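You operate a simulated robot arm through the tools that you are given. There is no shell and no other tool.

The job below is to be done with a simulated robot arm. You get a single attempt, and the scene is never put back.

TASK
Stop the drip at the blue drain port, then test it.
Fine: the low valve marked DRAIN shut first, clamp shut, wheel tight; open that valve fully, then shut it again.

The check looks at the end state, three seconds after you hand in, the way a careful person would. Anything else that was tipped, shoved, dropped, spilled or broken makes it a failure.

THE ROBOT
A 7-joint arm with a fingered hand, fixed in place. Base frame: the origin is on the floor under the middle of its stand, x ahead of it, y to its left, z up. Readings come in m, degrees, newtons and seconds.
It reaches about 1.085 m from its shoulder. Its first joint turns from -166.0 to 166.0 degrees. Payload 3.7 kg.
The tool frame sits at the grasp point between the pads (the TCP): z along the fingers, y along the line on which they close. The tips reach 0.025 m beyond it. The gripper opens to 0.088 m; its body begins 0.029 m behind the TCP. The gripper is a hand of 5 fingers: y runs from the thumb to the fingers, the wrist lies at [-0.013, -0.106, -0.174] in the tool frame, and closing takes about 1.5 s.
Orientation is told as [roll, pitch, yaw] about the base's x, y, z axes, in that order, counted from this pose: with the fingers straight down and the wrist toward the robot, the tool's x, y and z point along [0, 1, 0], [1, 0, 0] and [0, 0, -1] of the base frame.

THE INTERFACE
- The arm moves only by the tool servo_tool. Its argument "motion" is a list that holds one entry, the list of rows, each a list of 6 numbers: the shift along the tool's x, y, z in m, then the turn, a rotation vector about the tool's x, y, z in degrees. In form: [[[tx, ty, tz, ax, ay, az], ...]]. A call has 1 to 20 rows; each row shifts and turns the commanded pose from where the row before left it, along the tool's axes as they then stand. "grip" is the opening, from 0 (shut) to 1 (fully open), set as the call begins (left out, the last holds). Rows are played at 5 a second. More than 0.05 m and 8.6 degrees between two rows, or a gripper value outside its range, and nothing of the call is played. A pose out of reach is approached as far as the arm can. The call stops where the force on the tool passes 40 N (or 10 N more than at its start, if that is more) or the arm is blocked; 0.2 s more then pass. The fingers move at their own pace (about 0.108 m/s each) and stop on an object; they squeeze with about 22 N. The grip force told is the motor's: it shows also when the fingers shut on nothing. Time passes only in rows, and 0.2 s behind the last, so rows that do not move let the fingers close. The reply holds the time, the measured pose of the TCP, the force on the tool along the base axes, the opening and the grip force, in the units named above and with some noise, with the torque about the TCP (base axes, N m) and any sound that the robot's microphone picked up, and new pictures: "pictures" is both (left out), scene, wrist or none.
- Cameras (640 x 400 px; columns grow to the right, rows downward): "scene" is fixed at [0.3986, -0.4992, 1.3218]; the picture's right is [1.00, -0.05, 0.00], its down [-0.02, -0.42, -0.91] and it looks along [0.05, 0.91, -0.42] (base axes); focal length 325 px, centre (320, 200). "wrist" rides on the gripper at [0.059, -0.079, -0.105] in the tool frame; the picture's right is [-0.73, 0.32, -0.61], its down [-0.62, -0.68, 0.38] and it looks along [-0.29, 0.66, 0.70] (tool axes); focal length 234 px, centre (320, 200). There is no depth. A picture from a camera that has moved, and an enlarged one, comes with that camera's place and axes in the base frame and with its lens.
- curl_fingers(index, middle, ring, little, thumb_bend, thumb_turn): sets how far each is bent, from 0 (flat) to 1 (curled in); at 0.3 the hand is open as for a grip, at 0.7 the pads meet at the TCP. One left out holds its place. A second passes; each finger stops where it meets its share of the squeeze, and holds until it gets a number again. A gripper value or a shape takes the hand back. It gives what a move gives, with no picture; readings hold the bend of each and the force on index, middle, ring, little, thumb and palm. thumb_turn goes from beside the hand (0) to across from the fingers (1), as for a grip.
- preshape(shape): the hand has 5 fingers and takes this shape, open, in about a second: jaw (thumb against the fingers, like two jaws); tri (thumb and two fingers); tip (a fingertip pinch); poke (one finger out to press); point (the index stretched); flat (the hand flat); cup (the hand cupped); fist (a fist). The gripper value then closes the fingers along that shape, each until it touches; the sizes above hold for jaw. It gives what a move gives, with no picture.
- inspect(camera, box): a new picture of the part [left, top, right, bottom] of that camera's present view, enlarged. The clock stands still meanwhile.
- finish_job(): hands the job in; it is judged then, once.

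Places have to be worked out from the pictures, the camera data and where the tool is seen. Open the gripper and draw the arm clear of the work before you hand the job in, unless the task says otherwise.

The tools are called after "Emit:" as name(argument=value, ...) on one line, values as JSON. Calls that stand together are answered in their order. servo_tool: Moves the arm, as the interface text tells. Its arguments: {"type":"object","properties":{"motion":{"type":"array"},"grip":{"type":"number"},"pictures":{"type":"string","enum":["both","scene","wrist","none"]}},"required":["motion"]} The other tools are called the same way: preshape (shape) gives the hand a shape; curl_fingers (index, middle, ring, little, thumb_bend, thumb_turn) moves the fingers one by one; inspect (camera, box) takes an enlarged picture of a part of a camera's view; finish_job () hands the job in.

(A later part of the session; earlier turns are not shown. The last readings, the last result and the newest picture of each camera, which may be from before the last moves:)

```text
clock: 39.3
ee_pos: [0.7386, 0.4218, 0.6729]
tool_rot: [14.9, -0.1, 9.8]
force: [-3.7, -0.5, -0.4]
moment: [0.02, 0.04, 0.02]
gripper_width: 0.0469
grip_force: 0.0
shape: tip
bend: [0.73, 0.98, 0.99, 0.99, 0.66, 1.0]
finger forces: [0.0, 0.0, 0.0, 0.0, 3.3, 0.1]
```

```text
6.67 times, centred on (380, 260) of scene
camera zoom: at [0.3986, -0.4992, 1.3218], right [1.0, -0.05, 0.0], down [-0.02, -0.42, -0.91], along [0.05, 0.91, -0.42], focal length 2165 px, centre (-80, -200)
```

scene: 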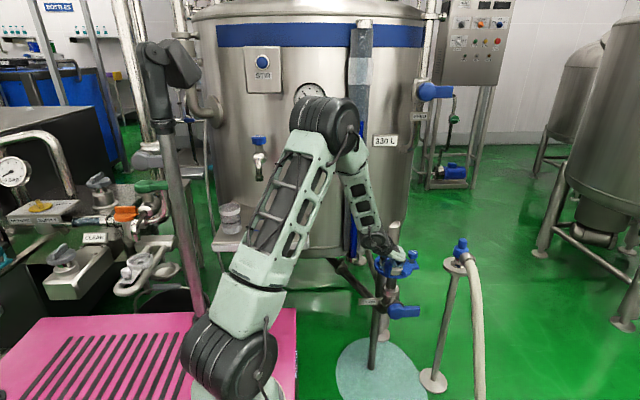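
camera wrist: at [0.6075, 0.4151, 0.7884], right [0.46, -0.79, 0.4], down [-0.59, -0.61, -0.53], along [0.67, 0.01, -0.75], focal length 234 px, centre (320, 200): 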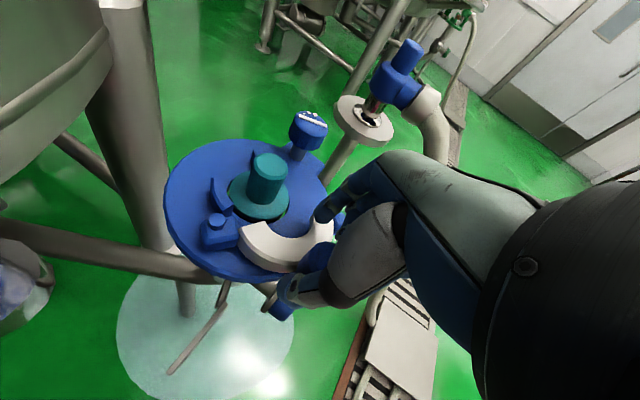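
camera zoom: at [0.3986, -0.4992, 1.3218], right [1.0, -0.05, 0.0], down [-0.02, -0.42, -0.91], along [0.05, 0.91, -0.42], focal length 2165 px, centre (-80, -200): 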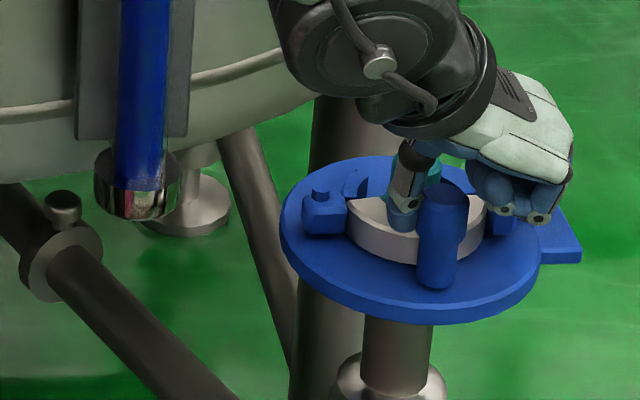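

The jaw no longer moves while the force rises: the clamp is shut. I lift straight up, clear of the handle and plug.

Emit:
servo_tool(motion=[[[0, -0.005, 0, 0, 0, 0], [0.0069, 0, -0.0258, 0, 0, 0], [0.0069, 0, -0.0258, 0, 0, 0], [0.0069, 0, -0.0258, 0, 0, 0], [0.0069, 0, -0.0258, 0, 0, 0]]])

Emit:
inspect(camera="wrist", box=[160, 120, 400, 320])

Emit:
inspect(camera="scene", box=[352, 240, 432, 290])

```text
clock: 40.5
ee_pos: [0.7328, 0.4204, 0.7804]
tool_rot: [15.0, -0.1, 9.6]
force: [-0.3, 0.3, 0.0]
moment: [-0.01, 0.0, -0.01]
gripper_width: 0.0428
grip_force: 0.2
shape: tip
bend: [0.73, 0.98, 0.99, 0.99, 0.7, 1.0]
finger forces: [0.1, 0.0, 0.0, 0.0, 0.1, 0.0]
camera wrist: at [0.6494, 0.4379, 0.8957], right [0.46, -0.79, 0.4], down [-0.59, -0.61, -0.53], along [0.67, 0.01, -0.75], focal length 234 px, centre (320, 200)
```

scene: 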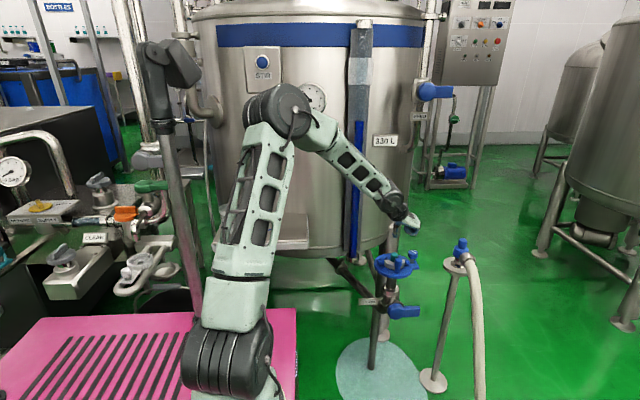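
wrist: 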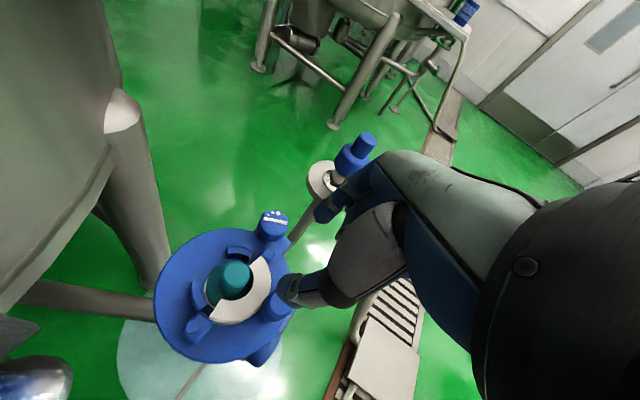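

```text
2.00 times, centred on (280, 220) of wrist
camera zoom: at [0.6494, 0.4379, 0.8957], right [0.46, -0.79, 0.4], down [-0.59, -0.61, -0.53], along [0.67, 0.01, -0.75], focal length 468 px, centre (400, 160)
```

zoom: 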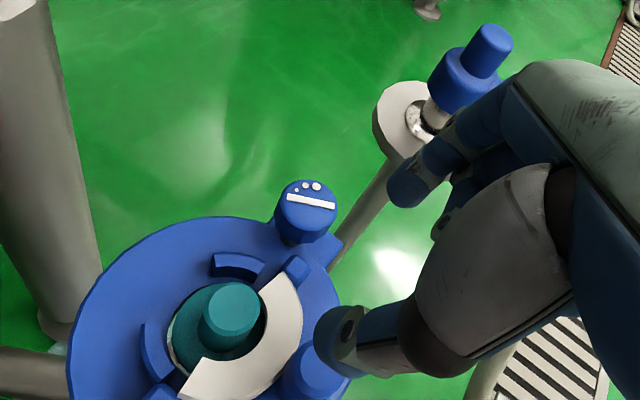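

```text
8.00 times, centred on (392, 265) of scene
camera zoom: at [0.3986, -0.4992, 1.3218], right [1.0, -0.05, 0.0], down [-0.02, -0.42, -0.91], along [0.05, 0.91, -0.42], focal length 2598 px, centre (-256, -320)
```

zoom: 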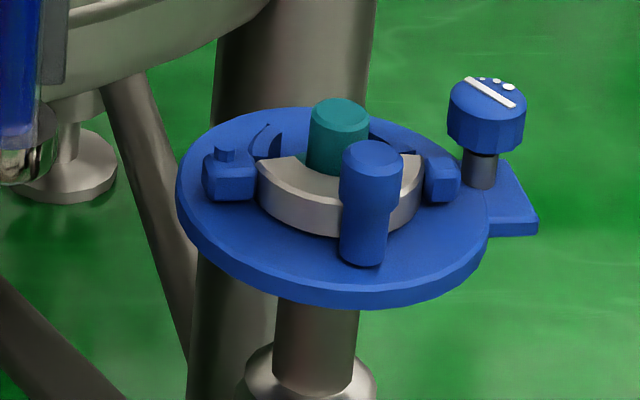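

The clamp stays shut: the jaw's end block now sits beside the wheel's stem. Next is the wheel (knob axis ≈ (0.790, 0.473), z 0.638–0.657); I take the three-finger shape and turn the hand to roll 0°, yaw 90° while still high, so that I can then turn it clockwise.

Emit:
preshape(shape="tri")

Emit:
servo_tool(motion=[[[0, 0, 0, 0, -7.5, 0], [0, 0, 0, 0, -7.5, 0], [0, 0, 0, 0, 0, -8], [0, 0, 0, 0, 0, -8], [0, 0, 0, 0, 0, -8], [0, 0, 0, 0, 0, -8], [0, 0, 0, 0, 0, -8]]])

```text
clock: 41.4
ee_pos: [0.7327, 0.4215, 0.779]
tool_rot: [15.0, -0.2, 9.7]
force: [-0.8, 0.0, 0.5]
moment: [-0.02, 0.0, 0.0]
gripper_width: 0.0877
grip_force: 0.1
shape: tri
bend: [0.3, 0.3, 0.99, 0.99, 0.3, 0.98]
finger forces: [0.1, 0.0, 0.0, 0.1, 0.0, 0.0]
```

```text
clock: 43.0
ee_pos: [0.7321, 0.4218, 0.7813]
tool_rot: [-0.2, 0.0, 49.9]
force: [0.5, 1.1, 0.9]
moment: [0.02, -0.03, -0.02]
gripper_width: 0.088
grip_force: 0.0
shape: tri
bend: [0.3, 0.3, 0.99, 0.99, 0.3, 0.98]
finger forces: [0.0, 0.1, 0.0, 0.0, 0.1, 0.0]
camera wrist: at [0.6354, 0.3995, 0.885], right [0.76, -0.22, 0.61], down [0.04, -0.92, -0.38], along [0.65, 0.32, -0.69], focal length 234 px, centre (320, 200)
```

scene: 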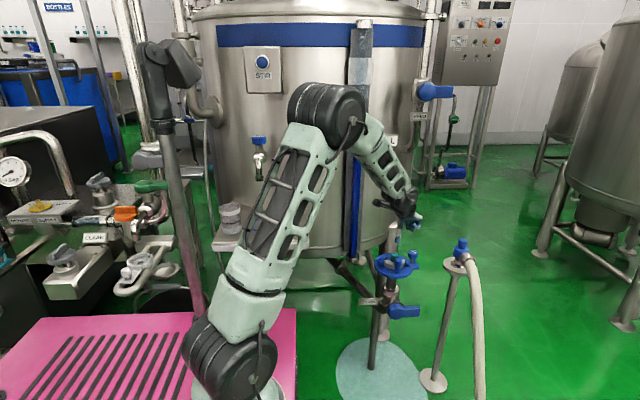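
wrist: 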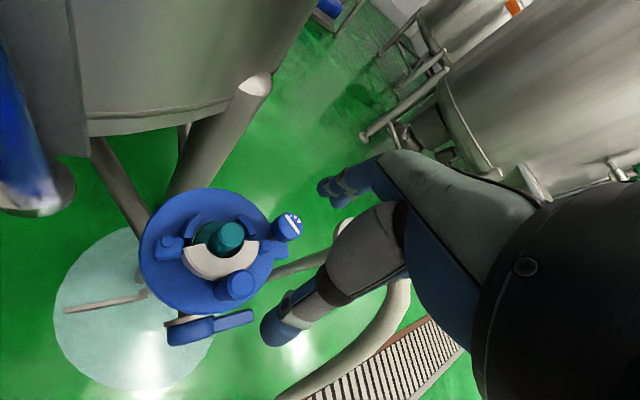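

The turn goes well (yaw 50° now). I continue to yaw 90°.

Emit:
servo_tool(motion=[[[0, 0, 0, 0, 0, -8], [0, 0, 0, 0, 0, -8], [0, 0, 0, 0, 0, -8], [0, 0, 0, 0, 0, -8], [0, 0, 0, 0, 0, -8]]])

```text
clock: 44.2
ee_pos: [0.732, 0.4211, 0.7808]
tool_rot: [-0.3, 0.0, 89.9]
force: [-0.4, 0.4, 0.3]
moment: [0.01, -0.04, -0.01]
gripper_width: 0.0878
grip_force: 0.1
shape: tri
bend: [0.3, 0.3, 0.99, 0.99, 0.3, 0.98]
finger forces: [0.0, 0.0, 0.0, 0.0, 0.0, 0.0]
camera wrist: at [0.6723, 0.3432, 0.8848], right [0.72, 0.32, 0.61], down [0.62, -0.68, -0.38], along [0.29, 0.66, -0.69], focal length 234 px, centre (320, 200)
```

scene: 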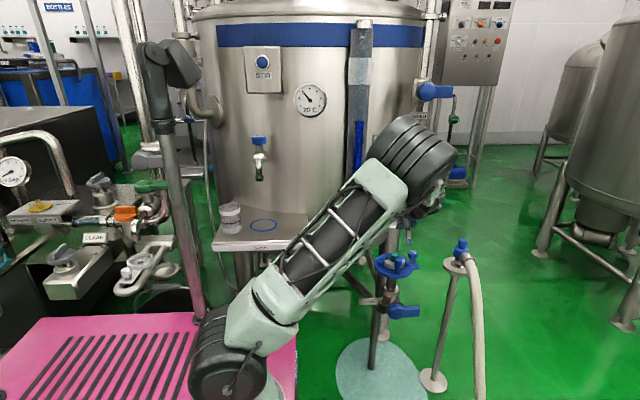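
wrist: 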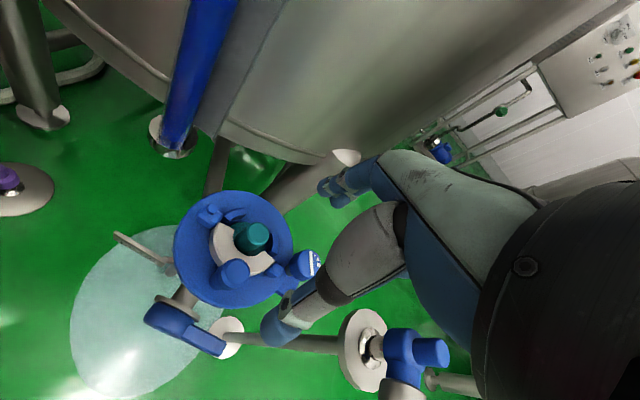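

The yaw-90° posture works and the view is clear. I move over the knob, stopping with the fingertips about 4 cm above it.

Emit:
servo_tool(motion=[[[-0.0193, 0.0173, 0.0, 0, 0, 0], [-0.0193, 0.0173, 0.02, 0, 0, 0], [-0.0193, 0.0173, 0.02, 0, 0, 0], [0, 0, 0.02, 0, 0, 0]]])

Emit:
inspect(camera="wrist", box=[200, 140, 440, 360])

Emit:
inspect(camera="scene", box=[372, 220, 452, 290])

```text
clock: 45.2
ee_pos: [0.7918, 0.4734, 0.7204]
tool_rot: [-0.1, 0.0, 89.6]
force: [0.3, -0.4, 0.8]
moment: [-0.01, -0.02, 0.01]
gripper_width: 0.0879
grip_force: 0.0
shape: tri
bend: [0.3, 0.3, 0.99, 0.99, 0.3, 0.98]
finger forces: [0.0, 0.0, 0.0, 0.1, 0.0, 0.0]
camera wrist: at [0.732, 0.3947, 0.8249], right [0.73, 0.32, 0.61], down [0.62, -0.68, -0.38], along [0.29, 0.66, -0.69], focal length 234 px, centre (320, 200)
```

scene: 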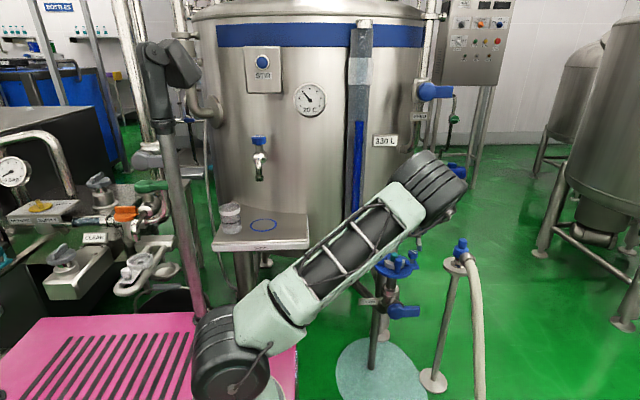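
wrist: 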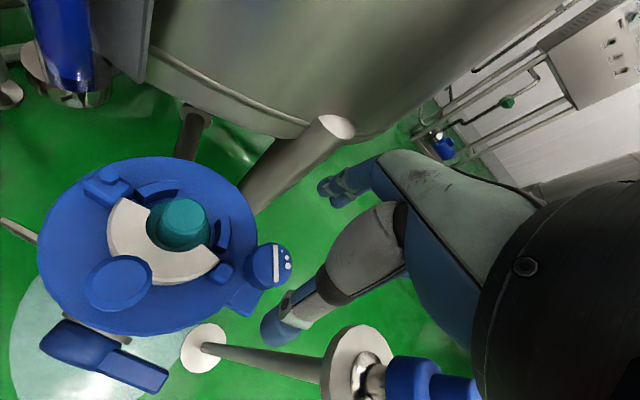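

```text
1.82 times, centred on (320, 250) of wrist
camera zoom: at [0.732, 0.3947, 0.8249], right [0.73, 0.32, 0.61], down [0.62, -0.68, -0.38], along [0.29, 0.66, -0.69], focal length 426 px, centre (320, 109)
```

zoom: 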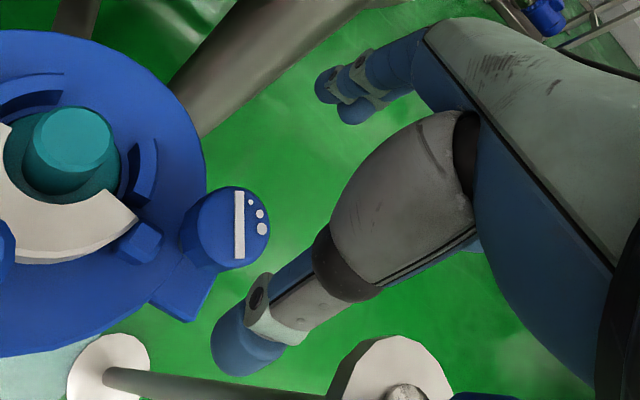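

```text
5.71 times, centred on (412, 255) of scene
camera zoom: at [0.3986, -0.4992, 1.3218], right [1.0, -0.05, 0.0], down [-0.02, -0.42, -0.91], along [0.05, 0.91, -0.42], focal length 1856 px, centre (-206, -114)
```

zoom: 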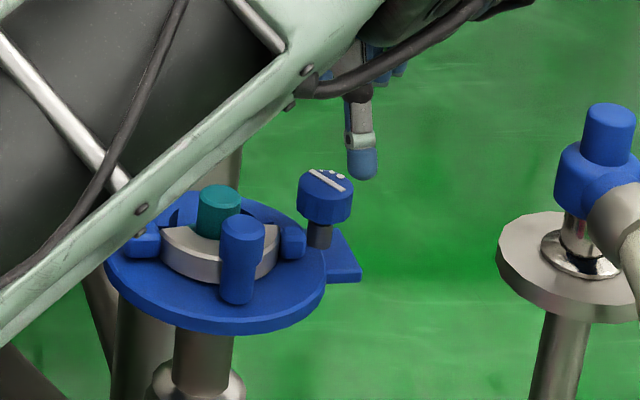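

The thumb and two fingers straddle the knob; the knob centre I refine to (0.788, 0.472). I shift 3 mm and lower so the tips reach the knob's sides.

Emit:
servo_tool(motion=[[[0.003, -0.001, 0.015, 0, 0, 0], [0, 0, 0.015, 0, 0, 0], [0, 0, 0.015, 0, 0, 0], [0, 0, 0.008, 0, 0, 0]]], grip=0.8)

Emit:
inspect(camera="wrist", box=[200, 140, 440, 360])

Emit:
inspect(camera="scene", box=[372, 220, 452, 290])

```text
clock: 46.2
ee_pos: [0.7884, 0.4703, 0.6664]
tool_rot: [-0.1, 0.0, 89.8]
force: [-0.1, -0.4, 1.0]
moment: [0.01, 0.02, 0.02]
gripper_width: 0.0705
grip_force: 0.1
shape: tri
bend: [0.27, 0.34, 0.99, 0.99, 0.49, 0.99]
finger forces: [0.0, 0.0, 0.0, 0.0, 0.1, 0.1]
camera wrist: at [0.7287, 0.3933, 0.7708], right [0.73, 0.32, 0.61], down [0.62, -0.68, -0.38], along [0.29, 0.66, -0.7], focal length 234 px, centre (320, 200)
```

scene: 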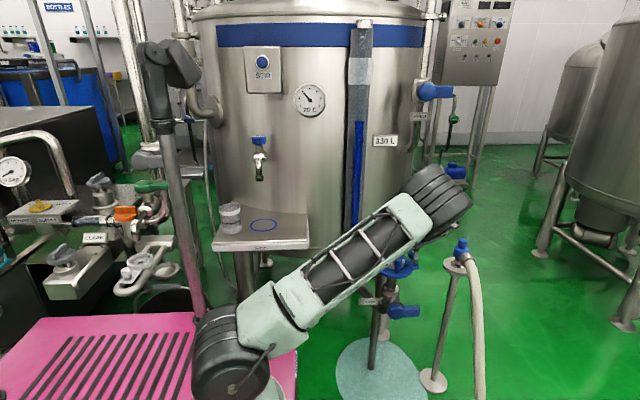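
wrist: 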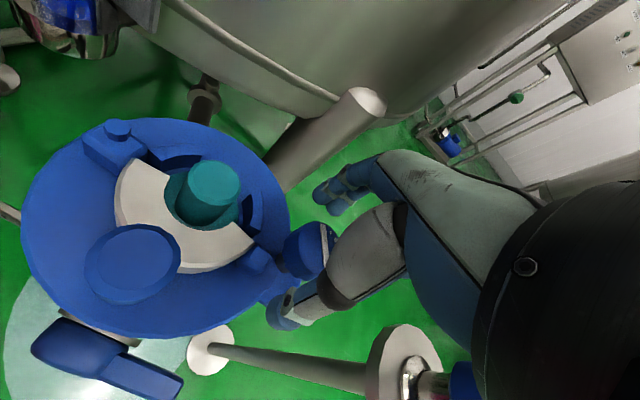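

```text
1.82 times, centred on (320, 250) of wrist
camera zoom: at [0.7287, 0.3933, 0.7708], right [0.73, 0.32, 0.61], down [0.62, -0.68, -0.38], along [0.29, 0.66, -0.7], focal length 426 px, centre (320, 109)
```

zoom: 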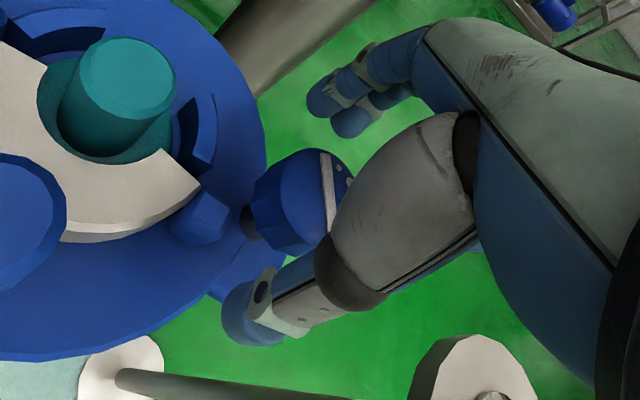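

```text
5.71 times, centred on (412, 255) of scene
camera zoom: at [0.3986, -0.4992, 1.3218], right [1.0, -0.05, 0.0], down [-0.02, -0.42, -0.91], along [0.05, 0.91, -0.42], focal length 1856 px, centre (-206, -114)
```

zoom: 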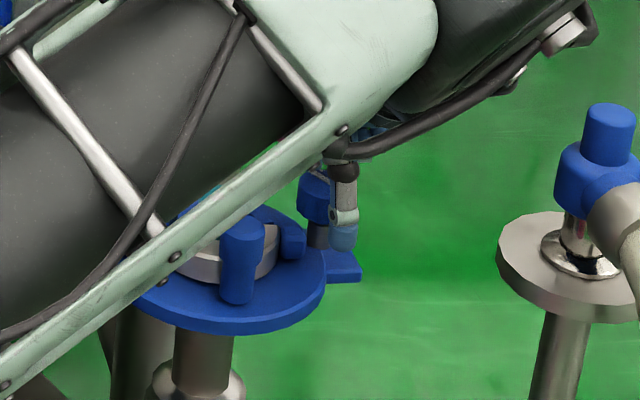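

The knob is between the pads with no contact force. I close the grip on it.

Emit:
servo_tool(motion=[[[0, 0, 0, 0, 0, 0], [0, 0, 0, 0, 0, 0], [0, 0, 0, 0, 0, 0], [0, 0, 0, 0, 0, 0], [0, 0, 0, 0, 0, 0], [0, 0, 0, 0, 0, 0]]], grip=0.1, pictures="none")

Emit:
inspect(camera="wrist", box=[200, 140, 440, 360])

```text
clock: 47.6
ee_pos: [0.7884, 0.4703, 0.6671]
tool_rot: [-0.1, 0.1, 89.7]
force: [-0.6, -11.5, -2.0]
moment: [-0.29, 0.02, -0.02]
gripper_width: 0.0243
grip_force: 22.0
shape: tri
bend: [0.74, 0.59, 1.0, 1.0, 0.71, 1.0]
finger forces: [7.3, 7.2, 0.0, 0.0, 25.3, 0.0]
```

```text
1.82 times, centred on (320, 250) of wrist
camera zoom: at [0.7289, 0.3928, 0.7708], right [0.73, 0.32, 0.61], down [0.62, -0.68, -0.38], along [0.29, 0.66, -0.7], focal length 426 px, centre (320, 109)
```

zoom: 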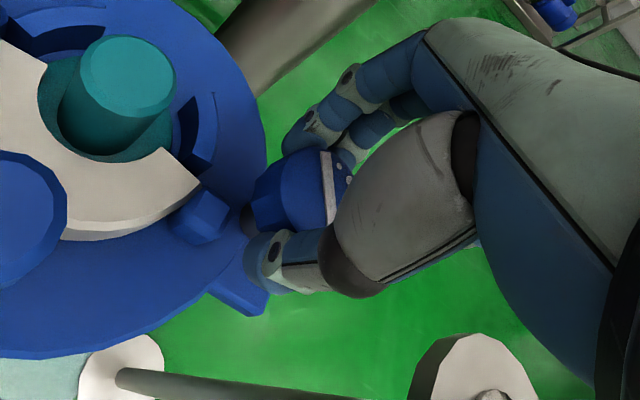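

The knob is held (thumb slightly stronger). I nudge 2 mm toward −y to balance and turn clockwise by 18° as a first test.

Emit:
servo_tool(motion=[[[0, -0.002, 0, 0, 0, 0], [0, 0, 0, 0, 0, 6], [0, 0, 0, 0, 0, 6], [0, 0, 0, 0, 0, 6]]], pictures="none")

Emit:
inspect(camera="wrist", box=[200, 140, 440, 360])

```text
clock: 48.6
ee_pos: [0.7881, 0.4692, 0.667]
tool_rot: [-0.1, 0.0, 71.5]
force: [-0.7, -1.1, -7.5]
moment: [0.02, 0.03, 0.01]
gripper_width: 0.0235
grip_force: 21.9
shape: tri
bend: [0.74, 0.57, 1.0, 1.0, 0.72, 1.0]
finger forces: [9.6, 10.7, 0.0, 0.0, 20.6, 0.0]
```

```text
1.82 times, centred on (320, 250) of wrist
camera zoom: at [0.7072, 0.4132, 0.7713], right [0.79, 0.08, 0.61], down [0.38, -0.84, -0.38], along [0.48, 0.53, -0.69], focal length 426 px, centre (320, 109)
```

zoom: 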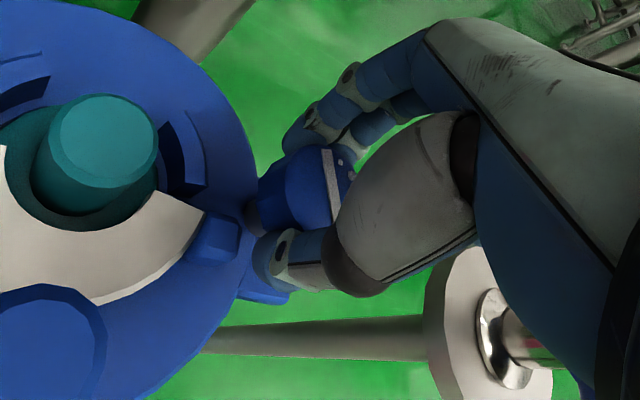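

The knob turns with the hand and pulls downward (screwing in), so clockwise is tightening. I continue, following down slightly.

Emit:
servo_tool(motion=[[[0, 0, 0.0006, 0, 0, 7], [0, 0, 0.0006, 0, 0, 7], [0, 0, 0.0006, 0, 0, 7], [0, 0, 0.0006, 0, 0, 7]]])

Emit:
inspect(camera="wrist", box=[200, 140, 440, 360])

```text
clock: 49.6
ee_pos: [0.7881, 0.4699, 0.6656]
tool_rot: [-0.1, -0.2, 43.6]
force: [2.4, -0.9, 3.9]
moment: [0.01, -0.07, 0.03]
gripper_width: 0.0244
grip_force: 22.5
shape: tri
bend: [0.74, 0.56, 1.0, 1.0, 0.72, 1.0]
finger forces: [10.3, 12.0, 0.1, 0.0, 20.7, 0.0]
camera wrist: at [0.69, 0.4579, 0.7702], right [0.73, -0.3, 0.61], down [-0.06, -0.92, -0.38], along [0.68, 0.24, -0.69], focal length 234 px, centre (320, 200)
```

scene: 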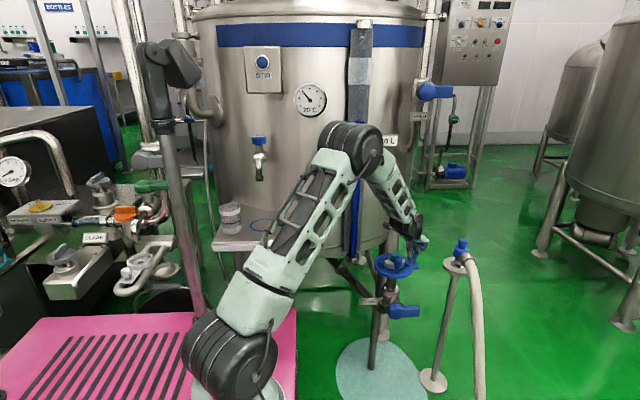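
wrist: 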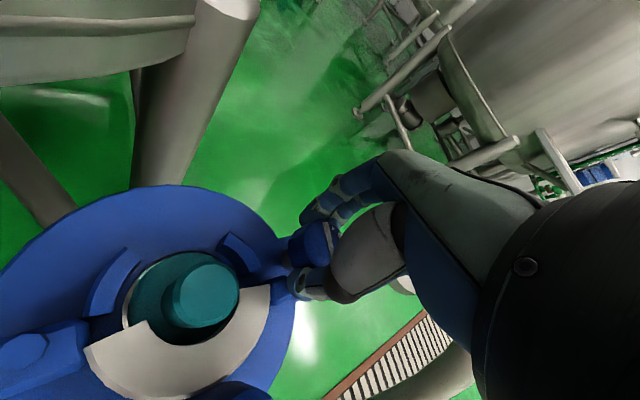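

```text
1.82 times, centred on (320, 250) of wrist
camera zoom: at [0.69, 0.4579, 0.7702], right [0.73, -0.3, 0.61], down [-0.06, -0.92, -0.38], along [0.68, 0.24, -0.69], focal length 426 px, centre (320, 109)
```

zoom: 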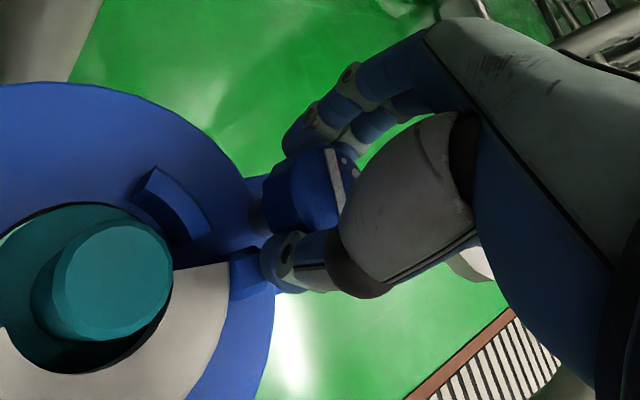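

Turning proceeds smoothly with low torque. I release, lift 3 cm, turn the hand back counter-clockwise to about yaw 115°, for another stroke.

Emit:
servo_tool(motion=[[[0, 0, 0, 0, 0, 0], [0, 0, 0, 0, 0, 0], [0, 0, -0.015, 0, 0, 0], [0, 0, -0.015, 0, 0, 0], [0, 0, 0, 0, 0, -8], [0, 0, 0, 0, 0, -8], [0, 0, 0, 0, 0, -8], [0, 0, 0, 0, 0, -8], [0, 0, 0, 0, 0, -8], [0, 0, 0, 0, 0, -8], [0, 0, 0, 0, 0, -8], [0, 0, 0, 0, 0, -8], [0, 0, 0, 0, 0, -8]]], grip=0.8)

Emit:
inspect(camera="wrist", box=[200, 140, 440, 360])

```text
clock: 52.4
ee_pos: [0.7883, 0.4705, 0.695]
tool_rot: [-0.1, 0.1, 115.7]
force: [-0.6, -0.2, 0.0]
moment: [0.04, 0.02, 0.01]
gripper_width: 0.0702
grip_force: 0.2
shape: tri
bend: [0.27, 0.34, 0.99, 0.99, 0.49, 0.99]
finger forces: [0.0, 0.1, 0.0, 0.0, 0.0, 0.1]
camera wrist: at [0.7684, 0.3734, 0.7999], right [0.51, 0.61, 0.61], down [0.86, -0.34, -0.38], along [-0.02, 0.72, -0.7], focal length 234 px, centre (320, 200)
```

scene: 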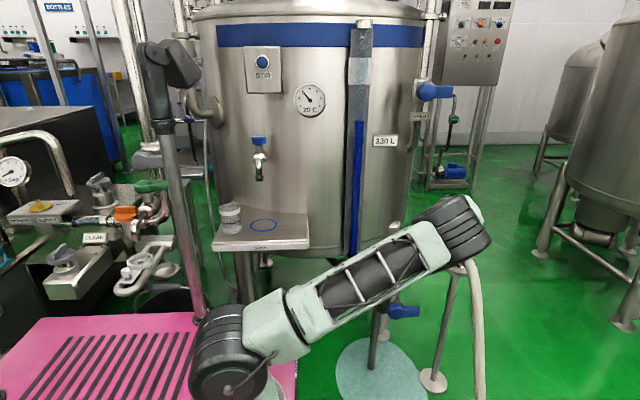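
wrist: 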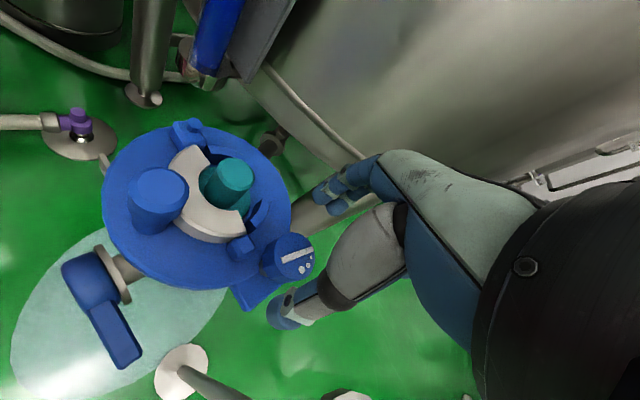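

```text
1.82 times, centred on (320, 250) of wrist
camera zoom: at [0.7684, 0.3734, 0.7999], right [0.51, 0.61, 0.61], down [0.86, -0.34, -0.38], along [-0.02, 0.72, -0.7], focal length 426 px, centre (320, 109)
```

zoom: 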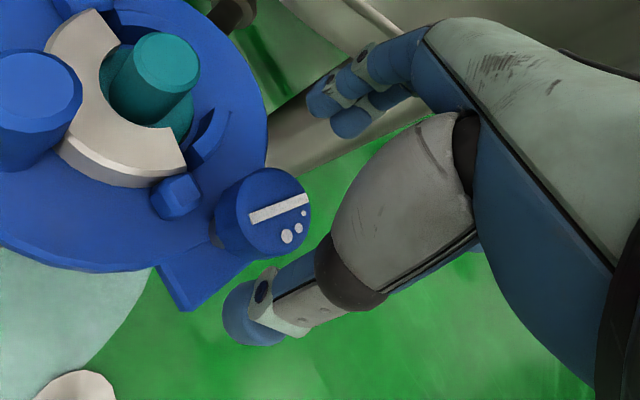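

The mark on the knob shows it has turned 45° clockwise, same as the hand. I lower again, grip, and make a longer clockwise stroke of about 75°.

Emit:
servo_tool(motion=[[[0, 0.001, 0.015, 0, 0, 0], [-0.001, 0, 0.0145, 0, 0, 0]]], pictures="none")

Emit:
servo_tool(motion=[[[0, 0, 0, 0, 0, 0], [0, 0, 0, 0, 0, 0], [0, 0, 0, 0, 0, 0], [0, 0, 0, 0, 0, 0], [0, 0, 0, 0, 0, 0]]], grip=0.1, pictures="none")

Emit:
servo_tool(motion=[[[0, 0, 0.0002, 0, 0, 7.5], [0, 0, 0.0002, 0, 0, 7.5], [0, 0, 0.0002, 0, 0, 7.5], [0, 0, 0.0002, 0, 0, 7.5], [0, 0, 0.0002, 0, 0, 7.5]]], pictures="none")

Emit:
servo_tool(motion=[[[0, 0, 0.0002, 0, 0, 7.5], [0, 0, 0.0002, 0, 0, 7.5], [0, 0, 0.0002, 0, 0, 7.5], [0, 0, 0.0002, 0, 0, 7.5], [0, 0, 0.0002, 0, 0, 7.5]]])

Emit:
inspect(camera="wrist", box=[200, 140, 440, 360])

```text
clock: 53.0
ee_pos: [0.7886, 0.4714, 0.6671]
tool_rot: [-0.1, 0.1, 115.8]
force: [0.1, -0.7, 0.3]
moment: [0.02, 0.01, -0.02]
gripper_width: 0.0699
grip_force: 0.0
shape: tri
bend: [0.27, 0.34, 0.99, 0.99, 0.49, 0.99]
finger forces: [0.0, 0.0, 0.0, 0.1, 0.1, 0.0]
```

```text
clock: 54.2
ee_pos: [0.7895, 0.4703, 0.6673]
tool_rot: [-0.1, 0.2, 115.7]
force: [2.8, -6.2, -1.1]
moment: [-0.21, -0.09, 0.0]
gripper_width: 0.0222
grip_force: 22.1
shape: tri
bend: [0.74, 0.59, 1.0, 1.0, 0.71, 1.0]
finger forces: [9.0, 7.8, 0.0, 0.0, 24.8, 0.1]
```

```text
clock: 55.4
ee_pos: [0.7879, 0.4709, 0.6656]
tool_rot: [-0.1, -0.1, 78.1]
force: [1.3, -7.1, 7.5]
moment: [-0.24, -0.06, 0.0]
gripper_width: 0.0224
grip_force: 22.0
shape: tri
bend: [0.74, 0.59, 1.0, 1.0, 0.71, 1.0]
finger forces: [9.2, 10.6, 0.0, 0.1, 26.2, 0.0]
```

```text
clock: 56.6
ee_pos: [0.7906, 0.4702, 0.6645]
tool_rot: [-0.2, -0.2, 40.6]
force: [4.8, -3.2, 11.6]
moment: [-0.03, -0.15, 0.05]
gripper_width: 0.0222
grip_force: 22.1
shape: tri
bend: [0.74, 0.56, 1.0, 1.0, 0.72, 1.0]
finger forces: [10.9, 13.2, 0.1, 0.0, 22.7, 0.0]
camera wrist: at [0.6902, 0.464, 0.769], right [0.72, -0.34, 0.61], down [-0.11, -0.92, -0.39], along [0.69, 0.21, -0.69], focal length 234 px, centre (320, 200)
```

scene: 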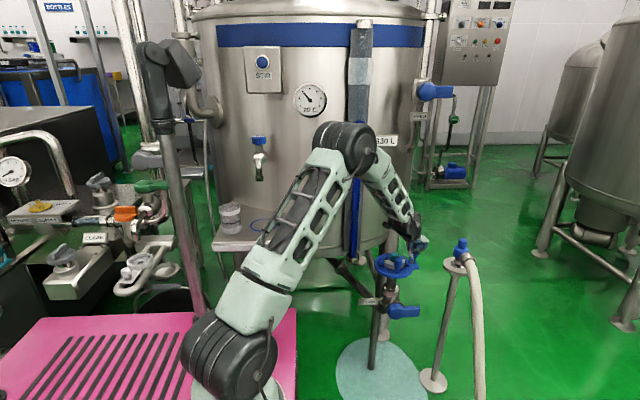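
wrist: 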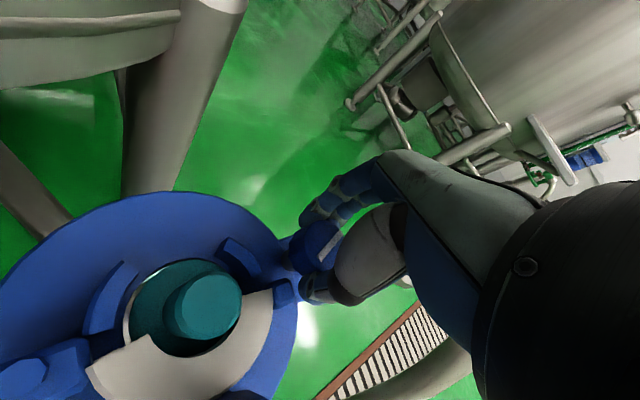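

```text
1.82 times, centred on (320, 250) of wrist
camera zoom: at [0.6902, 0.464, 0.769], right [0.72, -0.34, 0.61], down [-0.11, -0.92, -0.39], along [0.69, 0.21, -0.69], focal length 426 px, centre (320, 109)
```

zoom: 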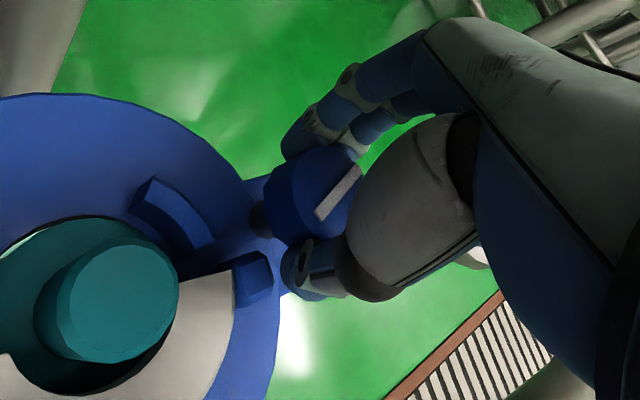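

The knob follows (total about 120° clockwise, torque still low). I make another release–turn back–grip–turn cycle.

Emit:
servo_tool(motion=[[[0, 0, 0, 0, 0, 0], [0, 0, 0, 0, 0, 0], [0, 0, -0.015, 0, 0, 0], [0, 0, -0.015, 0, 0, 0], [0, 0, 0, 0, 0, -7.5], [0, 0, 0, 0, 0, -7.5], [0, 0, 0, 0, 0, -7.5], [0, 0, 0, 0, 0, -7.5], [0, 0, 0, 0, 0, -7.5], [0, 0, 0, 0, 0, -7.5], [0, 0, 0, 0, 0, -7.5], [0, 0, 0, 0, 0, -7.5], [0, 0, 0, 0, 0, -7.5], [0, 0, 0, 0, 0, -7.5]]], grip=0.8, pictures="none")

Emit:
inspect(camera="wrist", box=[200, 140, 440, 360])

```text
clock: 59.6
ee_pos: [0.7872, 0.4705, 0.6921]
tool_rot: [-0.1, 0.1, 115.8]
force: [0.3, -0.3, 1.0]
moment: [0.0, 0.03, 0.03]
gripper_width: 0.0702
grip_force: 0.1
shape: tri
bend: [0.27, 0.34, 0.99, 0.99, 0.49, 0.99]
finger forces: [0.1, 0.0, 0.1, 0.0, 0.0, 0.0]
```

```text
1.82 times, centred on (320, 250) of wrist
camera zoom: at [0.7695, 0.3745, 0.7978], right [0.51, 0.61, 0.61], down [0.86, -0.34, -0.38], along [-0.02, 0.72, -0.7], focal length 426 px, centre (320, 109)
```

zoom: 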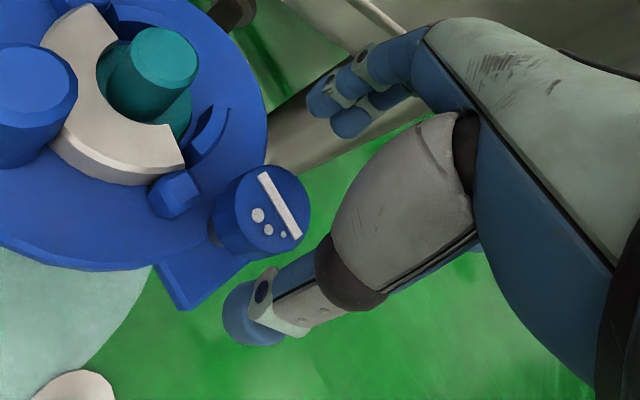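

The mark confirms another 75°. I lower, grip and turn again.

Emit:
servo_tool(motion=[[[-0.002, 0, 0.013, 0, 0, 0], [0, 0, 0.013, 0, 0, 0]]], pictures="none")

Emit:
servo_tool(motion=[[[0, 0, 0, 0, 0, 0], [0, 0, 0, 0, 0, 0], [0, 0, 0, 0, 0, 0], [0, 0, 0, 0, 0, 0], [0, 0, 0, 0, 0, 0], [0, 0, 0, 0, 0, 7.5], [0, 0, 0, 0, 0, 7.5], [0, 0, 0, 0, 0, 7.5], [0, 0, 0, 0, 0, 7.5], [0, 0, 0, 0, 0, 7.5]]], grip=0.1, pictures="none")

Emit:
servo_tool(motion=[[[0, 0, 0, 0, 0, 7.5], [0, 0, 0, 0, 0, 7.5], [0, 0, 0, 0, 0, 7.5], [0, 0, 0, 0, 0, 7.5], [0, 0, 0, 0, 0, 7.5]]], pictures="none")

Emit:
inspect(camera="wrist", box=[200, 140, 440, 360])

```text
clock: 60.2
ee_pos: [0.7892, 0.4729, 0.6672]
tool_rot: [-0.1, 0.2, 115.8]
force: [0.0, 0.2, 0.3]
moment: [-0.04, 0.0, -0.01]
gripper_width: 0.0703
grip_force: 0.0
shape: tri
bend: [0.27, 0.34, 0.99, 0.99, 0.49, 0.99]
finger forces: [0.1, 0.0, 0.1, 0.0, 0.0, 0.0]
```

```text
clock: 62.4
ee_pos: [0.7911, 0.4715, 0.6669]
tool_rot: [-0.1, 0.0, 78.1]
force: [1.7, -2.1, -9.1]
moment: [0.18, 0.07, 0.18]
gripper_width: 0.0199
grip_force: 22.2
shape: tri
bend: [0.74, 0.6, 1.0, 1.0, 0.71, 1.0]
finger forces: [11.0, 7.7, 0.0, 0.0, 21.6, 0.0]
```

```text
clock: 63.6
ee_pos: [0.7909, 0.4725, 0.667]
tool_rot: [-0.1, -0.1, 40.6]
force: [11.1, 2.3, -9.3]
moment: [0.41, -0.04, 0.36]
gripper_width: 0.0171
grip_force: 22.0
shape: tri
bend: [0.74, 0.59, 1.0, 1.0, 0.75, 1.0]
finger forces: [10.2, 11.7, 0.0, 0.1, 25.6, 0.1]
```

```text
1.82 times, centred on (320, 250) of wrist
camera zoom: at [0.6918, 0.4655, 0.7714], right [0.72, -0.34, 0.61], down [-0.11, -0.92, -0.38], along [0.69, 0.21, -0.69], focal length 426 px, centre (320, 109)
```

zoom: 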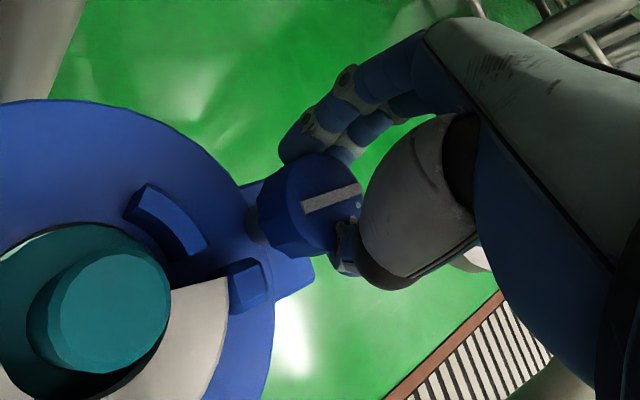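

Now resistance has risen (0.36 N·m) and the fingers slipped; the mark moved about 30° this time. I release, lift and view the mark to measure how far it turned.

Emit:
servo_tool(motion=[[[0, 0, 0, 0, 0, 0], [0, 0, 0, 0, 0, 0], [0, 0, -0.015, 0, 0, 0], [0, 0, -0.015, 0, 0, 0], [0, 0, 0, 0, 0, -7.5], [0, 0, 0, 0, 0, -7.5], [0, 0, 0, 0, 0, -7.5], [0, 0, 0, 0, 0, -7.5], [0, 0, 0, 0, 0, -7.5], [0, 0, 0, 0, 0, -7.5], [0, 0, 0, 0, 0, -7.5], [0, 0, 0, 0, 0, -7.5], [0, 0, 0, 0, 0, -7.5], [0, 0, 0, 0, 0, -7.5]]], grip=0.8, pictures="none")

Emit:
inspect(camera="wrist", box=[200, 140, 440, 360])

Emit:
inspect(camera="scene", box=[372, 220, 452, 290])

```text
clock: 66.6
ee_pos: [0.7905, 0.471, 0.6976]
tool_rot: [-0.2, 0.1, 115.7]
force: [-0.4, 0.5, 0.9]
moment: [-0.01, 0.0, 0.0]
gripper_width: 0.0698
grip_force: 0.1
shape: tri
bend: [0.27, 0.34, 0.99, 0.99, 0.49, 0.99]
finger forces: [0.0, 0.0, 0.0, 0.0, 0.0, 0.0]
```

```text
1.82 times, centred on (320, 250) of wrist
camera zoom: at [0.7714, 0.3754, 0.8023], right [0.51, 0.61, 0.61], down [0.86, -0.34, -0.38], along [-0.02, 0.72, -0.7], focal length 426 px, centre (320, 109)
```

zoom: 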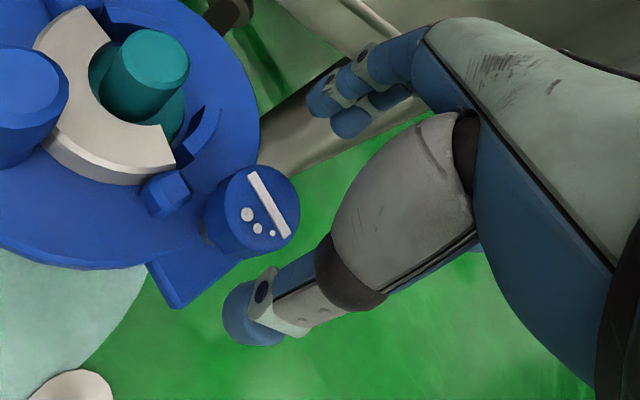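

```text
5.71 times, centred on (412, 255) of scene
camera zoom: at [0.3986, -0.4992, 1.3218], right [1.0, -0.05, 0.0], down [-0.02, -0.42, -0.91], along [0.05, 0.91, -0.42], focal length 1856 px, centre (-206, -114)
```

zoom: 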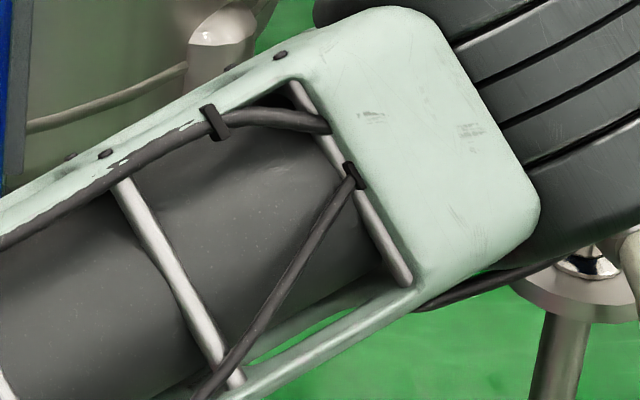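

The mark did not move during the last stroke (bar stays along x, 121° in all), so the wheel appears to be at its stop. I make one more grip-and-turn of 30° to verify that it truly resists.

Emit:
servo_tool(motion=[[[0, 0, 0.015, 0, 0, 0], [0, 0, 0.0165, 0, 0, 0]]], pictures="none")

Emit:
servo_tool(motion=[[[0, 0, 0, 0, 0, 0], [0, 0, 0, 0, 0, 0], [0, 0, 0, 0, 0, 0], [0, 0, 0, 0, 0, 0], [0, 0, 0, 0, 0, 0], [0, 0, 0, 0, 0, 5], [0, 0, 0, 0, 0, 5]]], grip=0, pictures="none")

Emit:
inspect(camera="wrist", box=[200, 140, 440, 360])

Emit:
servo_tool(motion=[[[0, 0, 0, 0, 0, 5], [0, 0, 0, 0, 0, 5], [0, 0, 0, 0, 0, 5], [0, 0, 0, 0, 0, 5]]], pictures="none")

Emit:
inspect(camera="wrist", box=[200, 140, 440, 360])

```text
clock: 67.2
ee_pos: [0.7907, 0.4727, 0.6659]
tool_rot: [0.0, 0.0, 115.8]
force: [0.2, 0.0, 0.1]
moment: [-0.03, -0.01, 0.02]
gripper_width: 0.0703
grip_force: 0.1
shape: tri
bend: [0.27, 0.34, 0.99, 0.99, 0.49, 0.99]
finger forces: [0.0, 0.1, 0.0, 0.0, 0.0, 0.1]
```

```text
clock: 68.8
ee_pos: [0.7897, 0.4719, 0.6648]
tool_rot: [-0.1, 0.0, 105.8]
force: [-2.4, -2.0, -4.1]
moment: [0.05, 0.08, 0.15]
gripper_width: 0.0247
grip_force: 22.3
shape: tri
bend: [0.73, 0.62, 1.0, 1.0, 0.72, 1.0]
finger forces: [11.3, 9.1, 0.0, 0.1, 20.4, 0.1]
```

```text
1.82 times, centred on (320, 250) of wrist
camera zoom: at [0.7543, 0.3804, 0.7703], right [0.61, 0.51, 0.61], down [0.79, -0.49, -0.38], along [0.1, 0.71, -0.7], focal length 426 px, centre (320, 109)
```

zoom: 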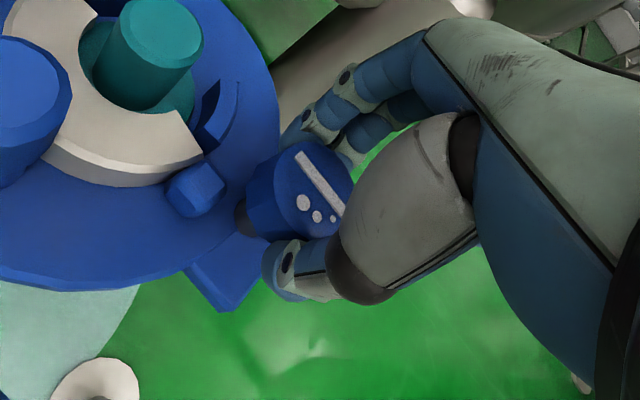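

```text
clock: 69.8
ee_pos: [0.7912, 0.4725, 0.6656]
tool_rot: [0.0, 0.0, 85.5]
force: [-3.4, 3.6, -6.7]
moment: [0.25, 0.16, 0.26]
gripper_width: 0.0223
grip_force: 21.8
shape: tri
bend: [0.73, 0.62, 1.0, 1.0, 0.72, 1.0]
finger forces: [10.5, 10.6, 0.1, 0.1, 19.5, 0.0]
```

```text
1.82 times, centred on (320, 250) of wrist
camera zoom: at [0.7254, 0.3981, 0.7701], right [0.75, 0.27, 0.61], down [0.57, -0.73, -0.38], along [0.34, 0.63, -0.7], focal length 426 px, centre (320, 109)
```

zoom: 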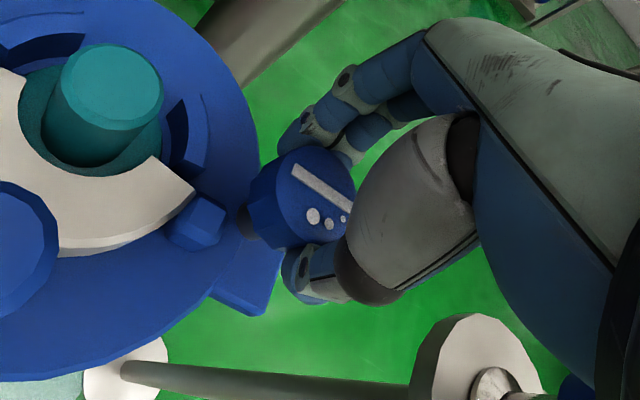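

The wheel no longer turns (mark unchanged while the torque rises to 0.26 N·m): it is tight. I release it, lift well clear and back away toward −y.

Emit:
servo_tool(motion=[[[0, 0, 0, 0, 0, 0], [0, 0, 0, 0, 0, 0], [0, 0, -0.02, 0, 0, 0], [0, 0, -0.04, 0, 0, 0], [0, 0, -0.04, 0, 0, 0], [0, 0, -0.03, 0, 0, 0], [0, -0.04, 0, 0, 0, 0], [0, -0.04, 0, 0, 0, 0], [0, -0.04, 0, 0, 0, 0], [0, -0.04, 0, 0, 0, 0], [0, -0.04, 0, 0, 0, 0], [0, -0.04, 0, 0, 0, 0]]], grip=0.8)

Emit:
inspect(camera="wrist", box=[120, 60, 360, 240])

Emit:
inspect(camera="scene", box=[350, 240, 446, 330])

```text
clock: 72.4
ee_pos: [0.7727, 0.2332, 0.7956]
tool_rot: [-0.2, 0.0, 85.8]
force: [0.7, -0.6, 0.3]
moment: [-0.01, 0.01, 0.01]
gripper_width: 0.07
grip_force: 0.0
shape: tri
bend: [0.27, 0.34, 0.99, 0.99, 0.49, 0.99]
finger forces: [0.0, 0.1, 0.1, 0.0, 0.1, 0.0]
camera wrist: at [0.7076, 0.1592, 0.9013], right [0.75, 0.27, 0.61], down [0.57, -0.72, -0.38], along [0.34, 0.63, -0.69], focal length 234 px, centre (320, 200)
```

scene: 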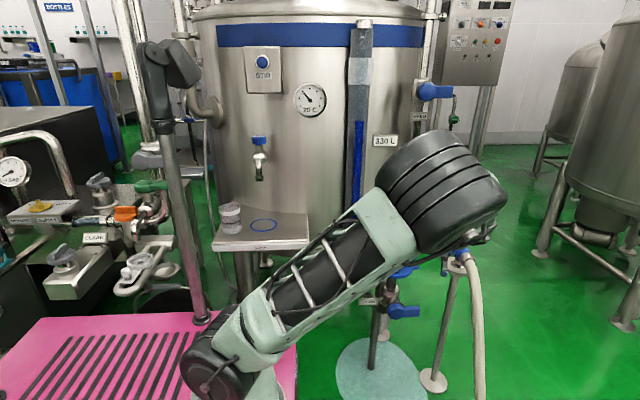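
wrist: 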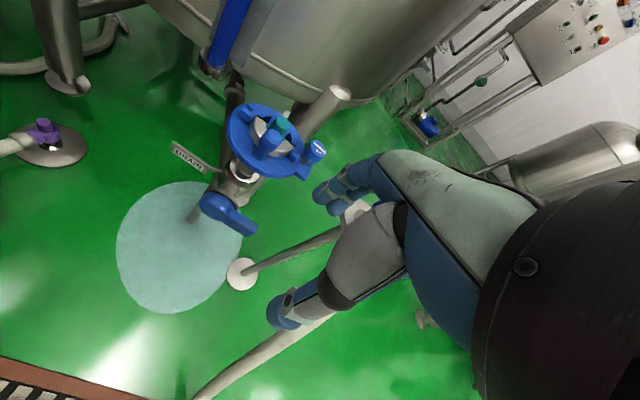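

```text
2.22 times, centred on (240, 150) of wrist
camera zoom: at [0.7076, 0.1592, 0.9013], right [0.75, 0.27, 0.61], down [0.57, -0.72, -0.38], along [0.34, 0.63, -0.69], focal length 520 px, centre (498, 311)
```

zoom: 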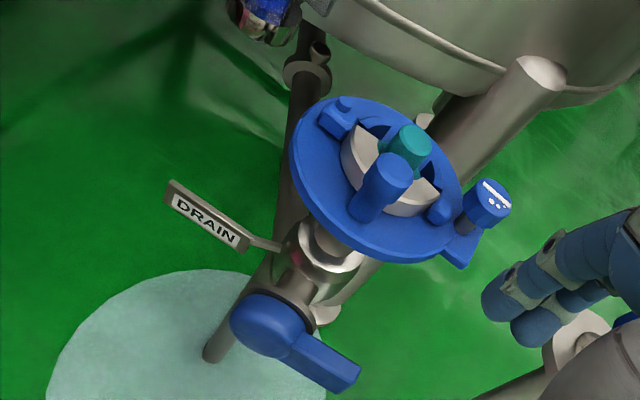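

```text
4.44 times, centred on (398, 285) of scene
camera zoom: at [0.3986, -0.4992, 1.3218], right [1.0, -0.05, 0.0], down [-0.02, -0.42, -0.91], along [0.05, 0.91, -0.42], focal length 1443 px, centre (-27, -178)
```

zoom: 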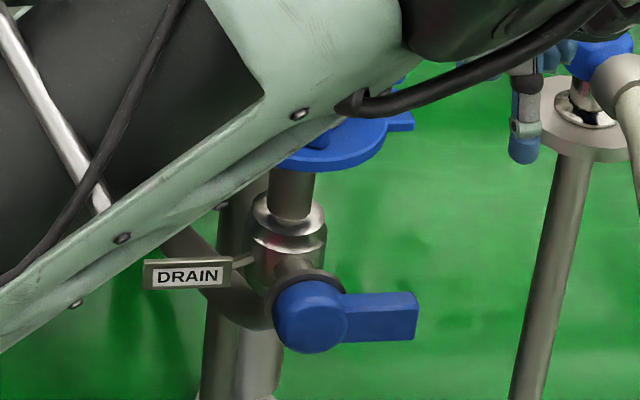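

The clamp, wheel and valve look right. Now I prepare for the valve test: straight index, thumb aside, and orientation roll 45°/yaw 45° as before, in free space in front of the port.

Emit:
curl_fingers(index=0, middle=1, ring=1, little=1, thumb_bend=0.3, thumb_turn=0)

Emit:
servo_tool(motion=[[[0, 0, 0, 0, 0, 8.1], [0, 0, 0, 0, 0, 8.1], [0, 0, 0, 0, 0, 8.1], [0, 0, 0, 0, 0, 8.1], [0, 0, 0, 0, 0, 8.1], [0, 0, 0, 0, 7.5, 0], [0, 0, 0, 0, 7.5, 0], [0, 0, 0, 0, 7.5, 0], [0, 0, 0, 0, 7.5, 0], [0, 0, 0, 0, 7.5, 0], [0, 0, 0, 0, 7.5, 0]]])

```text
clock: 73.4
ee_pos: [0.7729, 0.2319, 0.7975]
tool_rot: [-0.2, 0.0, 85.7]
force: [-1.1, -0.2, -0.6]
moment: [0.01, -0.03, -0.03]
gripper_width: 0.1256
grip_force: 0.0
shape: fingers
bend: [0.0, 1.0, 1.0, 1.0, 0.3, 0.0]
finger forces: [0.0, 0.0, 0.0, 0.0, 0.0, 0.0]
```

```text
clock: 75.8
ee_pos: [0.772, 0.2324, 0.7965]
tool_rot: [45.0, 0.0, 45.2]
force: [1.1, 0.1, 0.8]
moment: [-0.01, 0.01, -0.02]
gripper_width: 0.1255
grip_force: 0.1
shape: fingers
bend: [0.0, 1.0, 1.0, 1.0, 0.3, 0.0]
finger forces: [0.0, 0.0, 0.0, 0.0, 0.0, 0.0]
camera wrist: at [0.739, 0.1538, 0.9115], right [0.9, -0.43, -0.08], down [-0.36, -0.6, -0.71], along [0.26, 0.67, -0.7], focal length 234 px, centre (320, 200)
```

scene: 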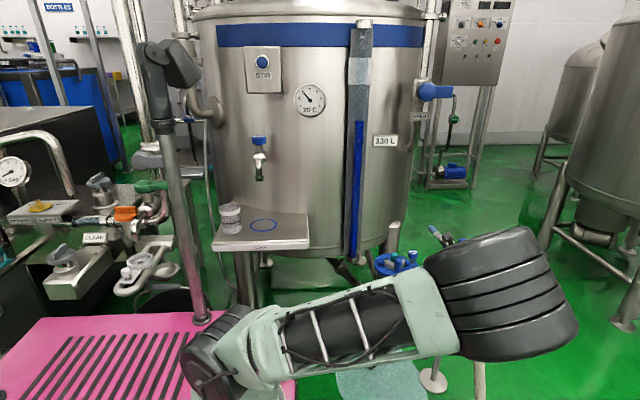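
wrist: 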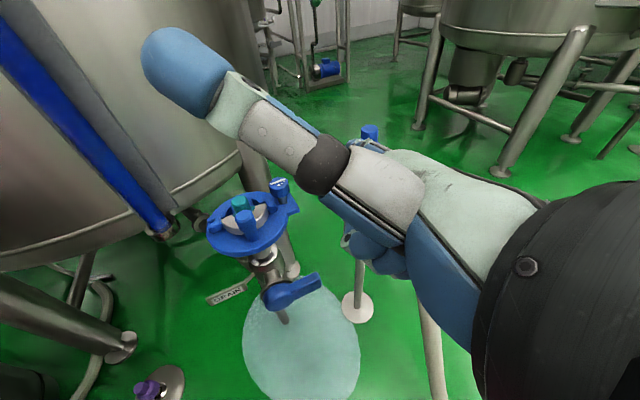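

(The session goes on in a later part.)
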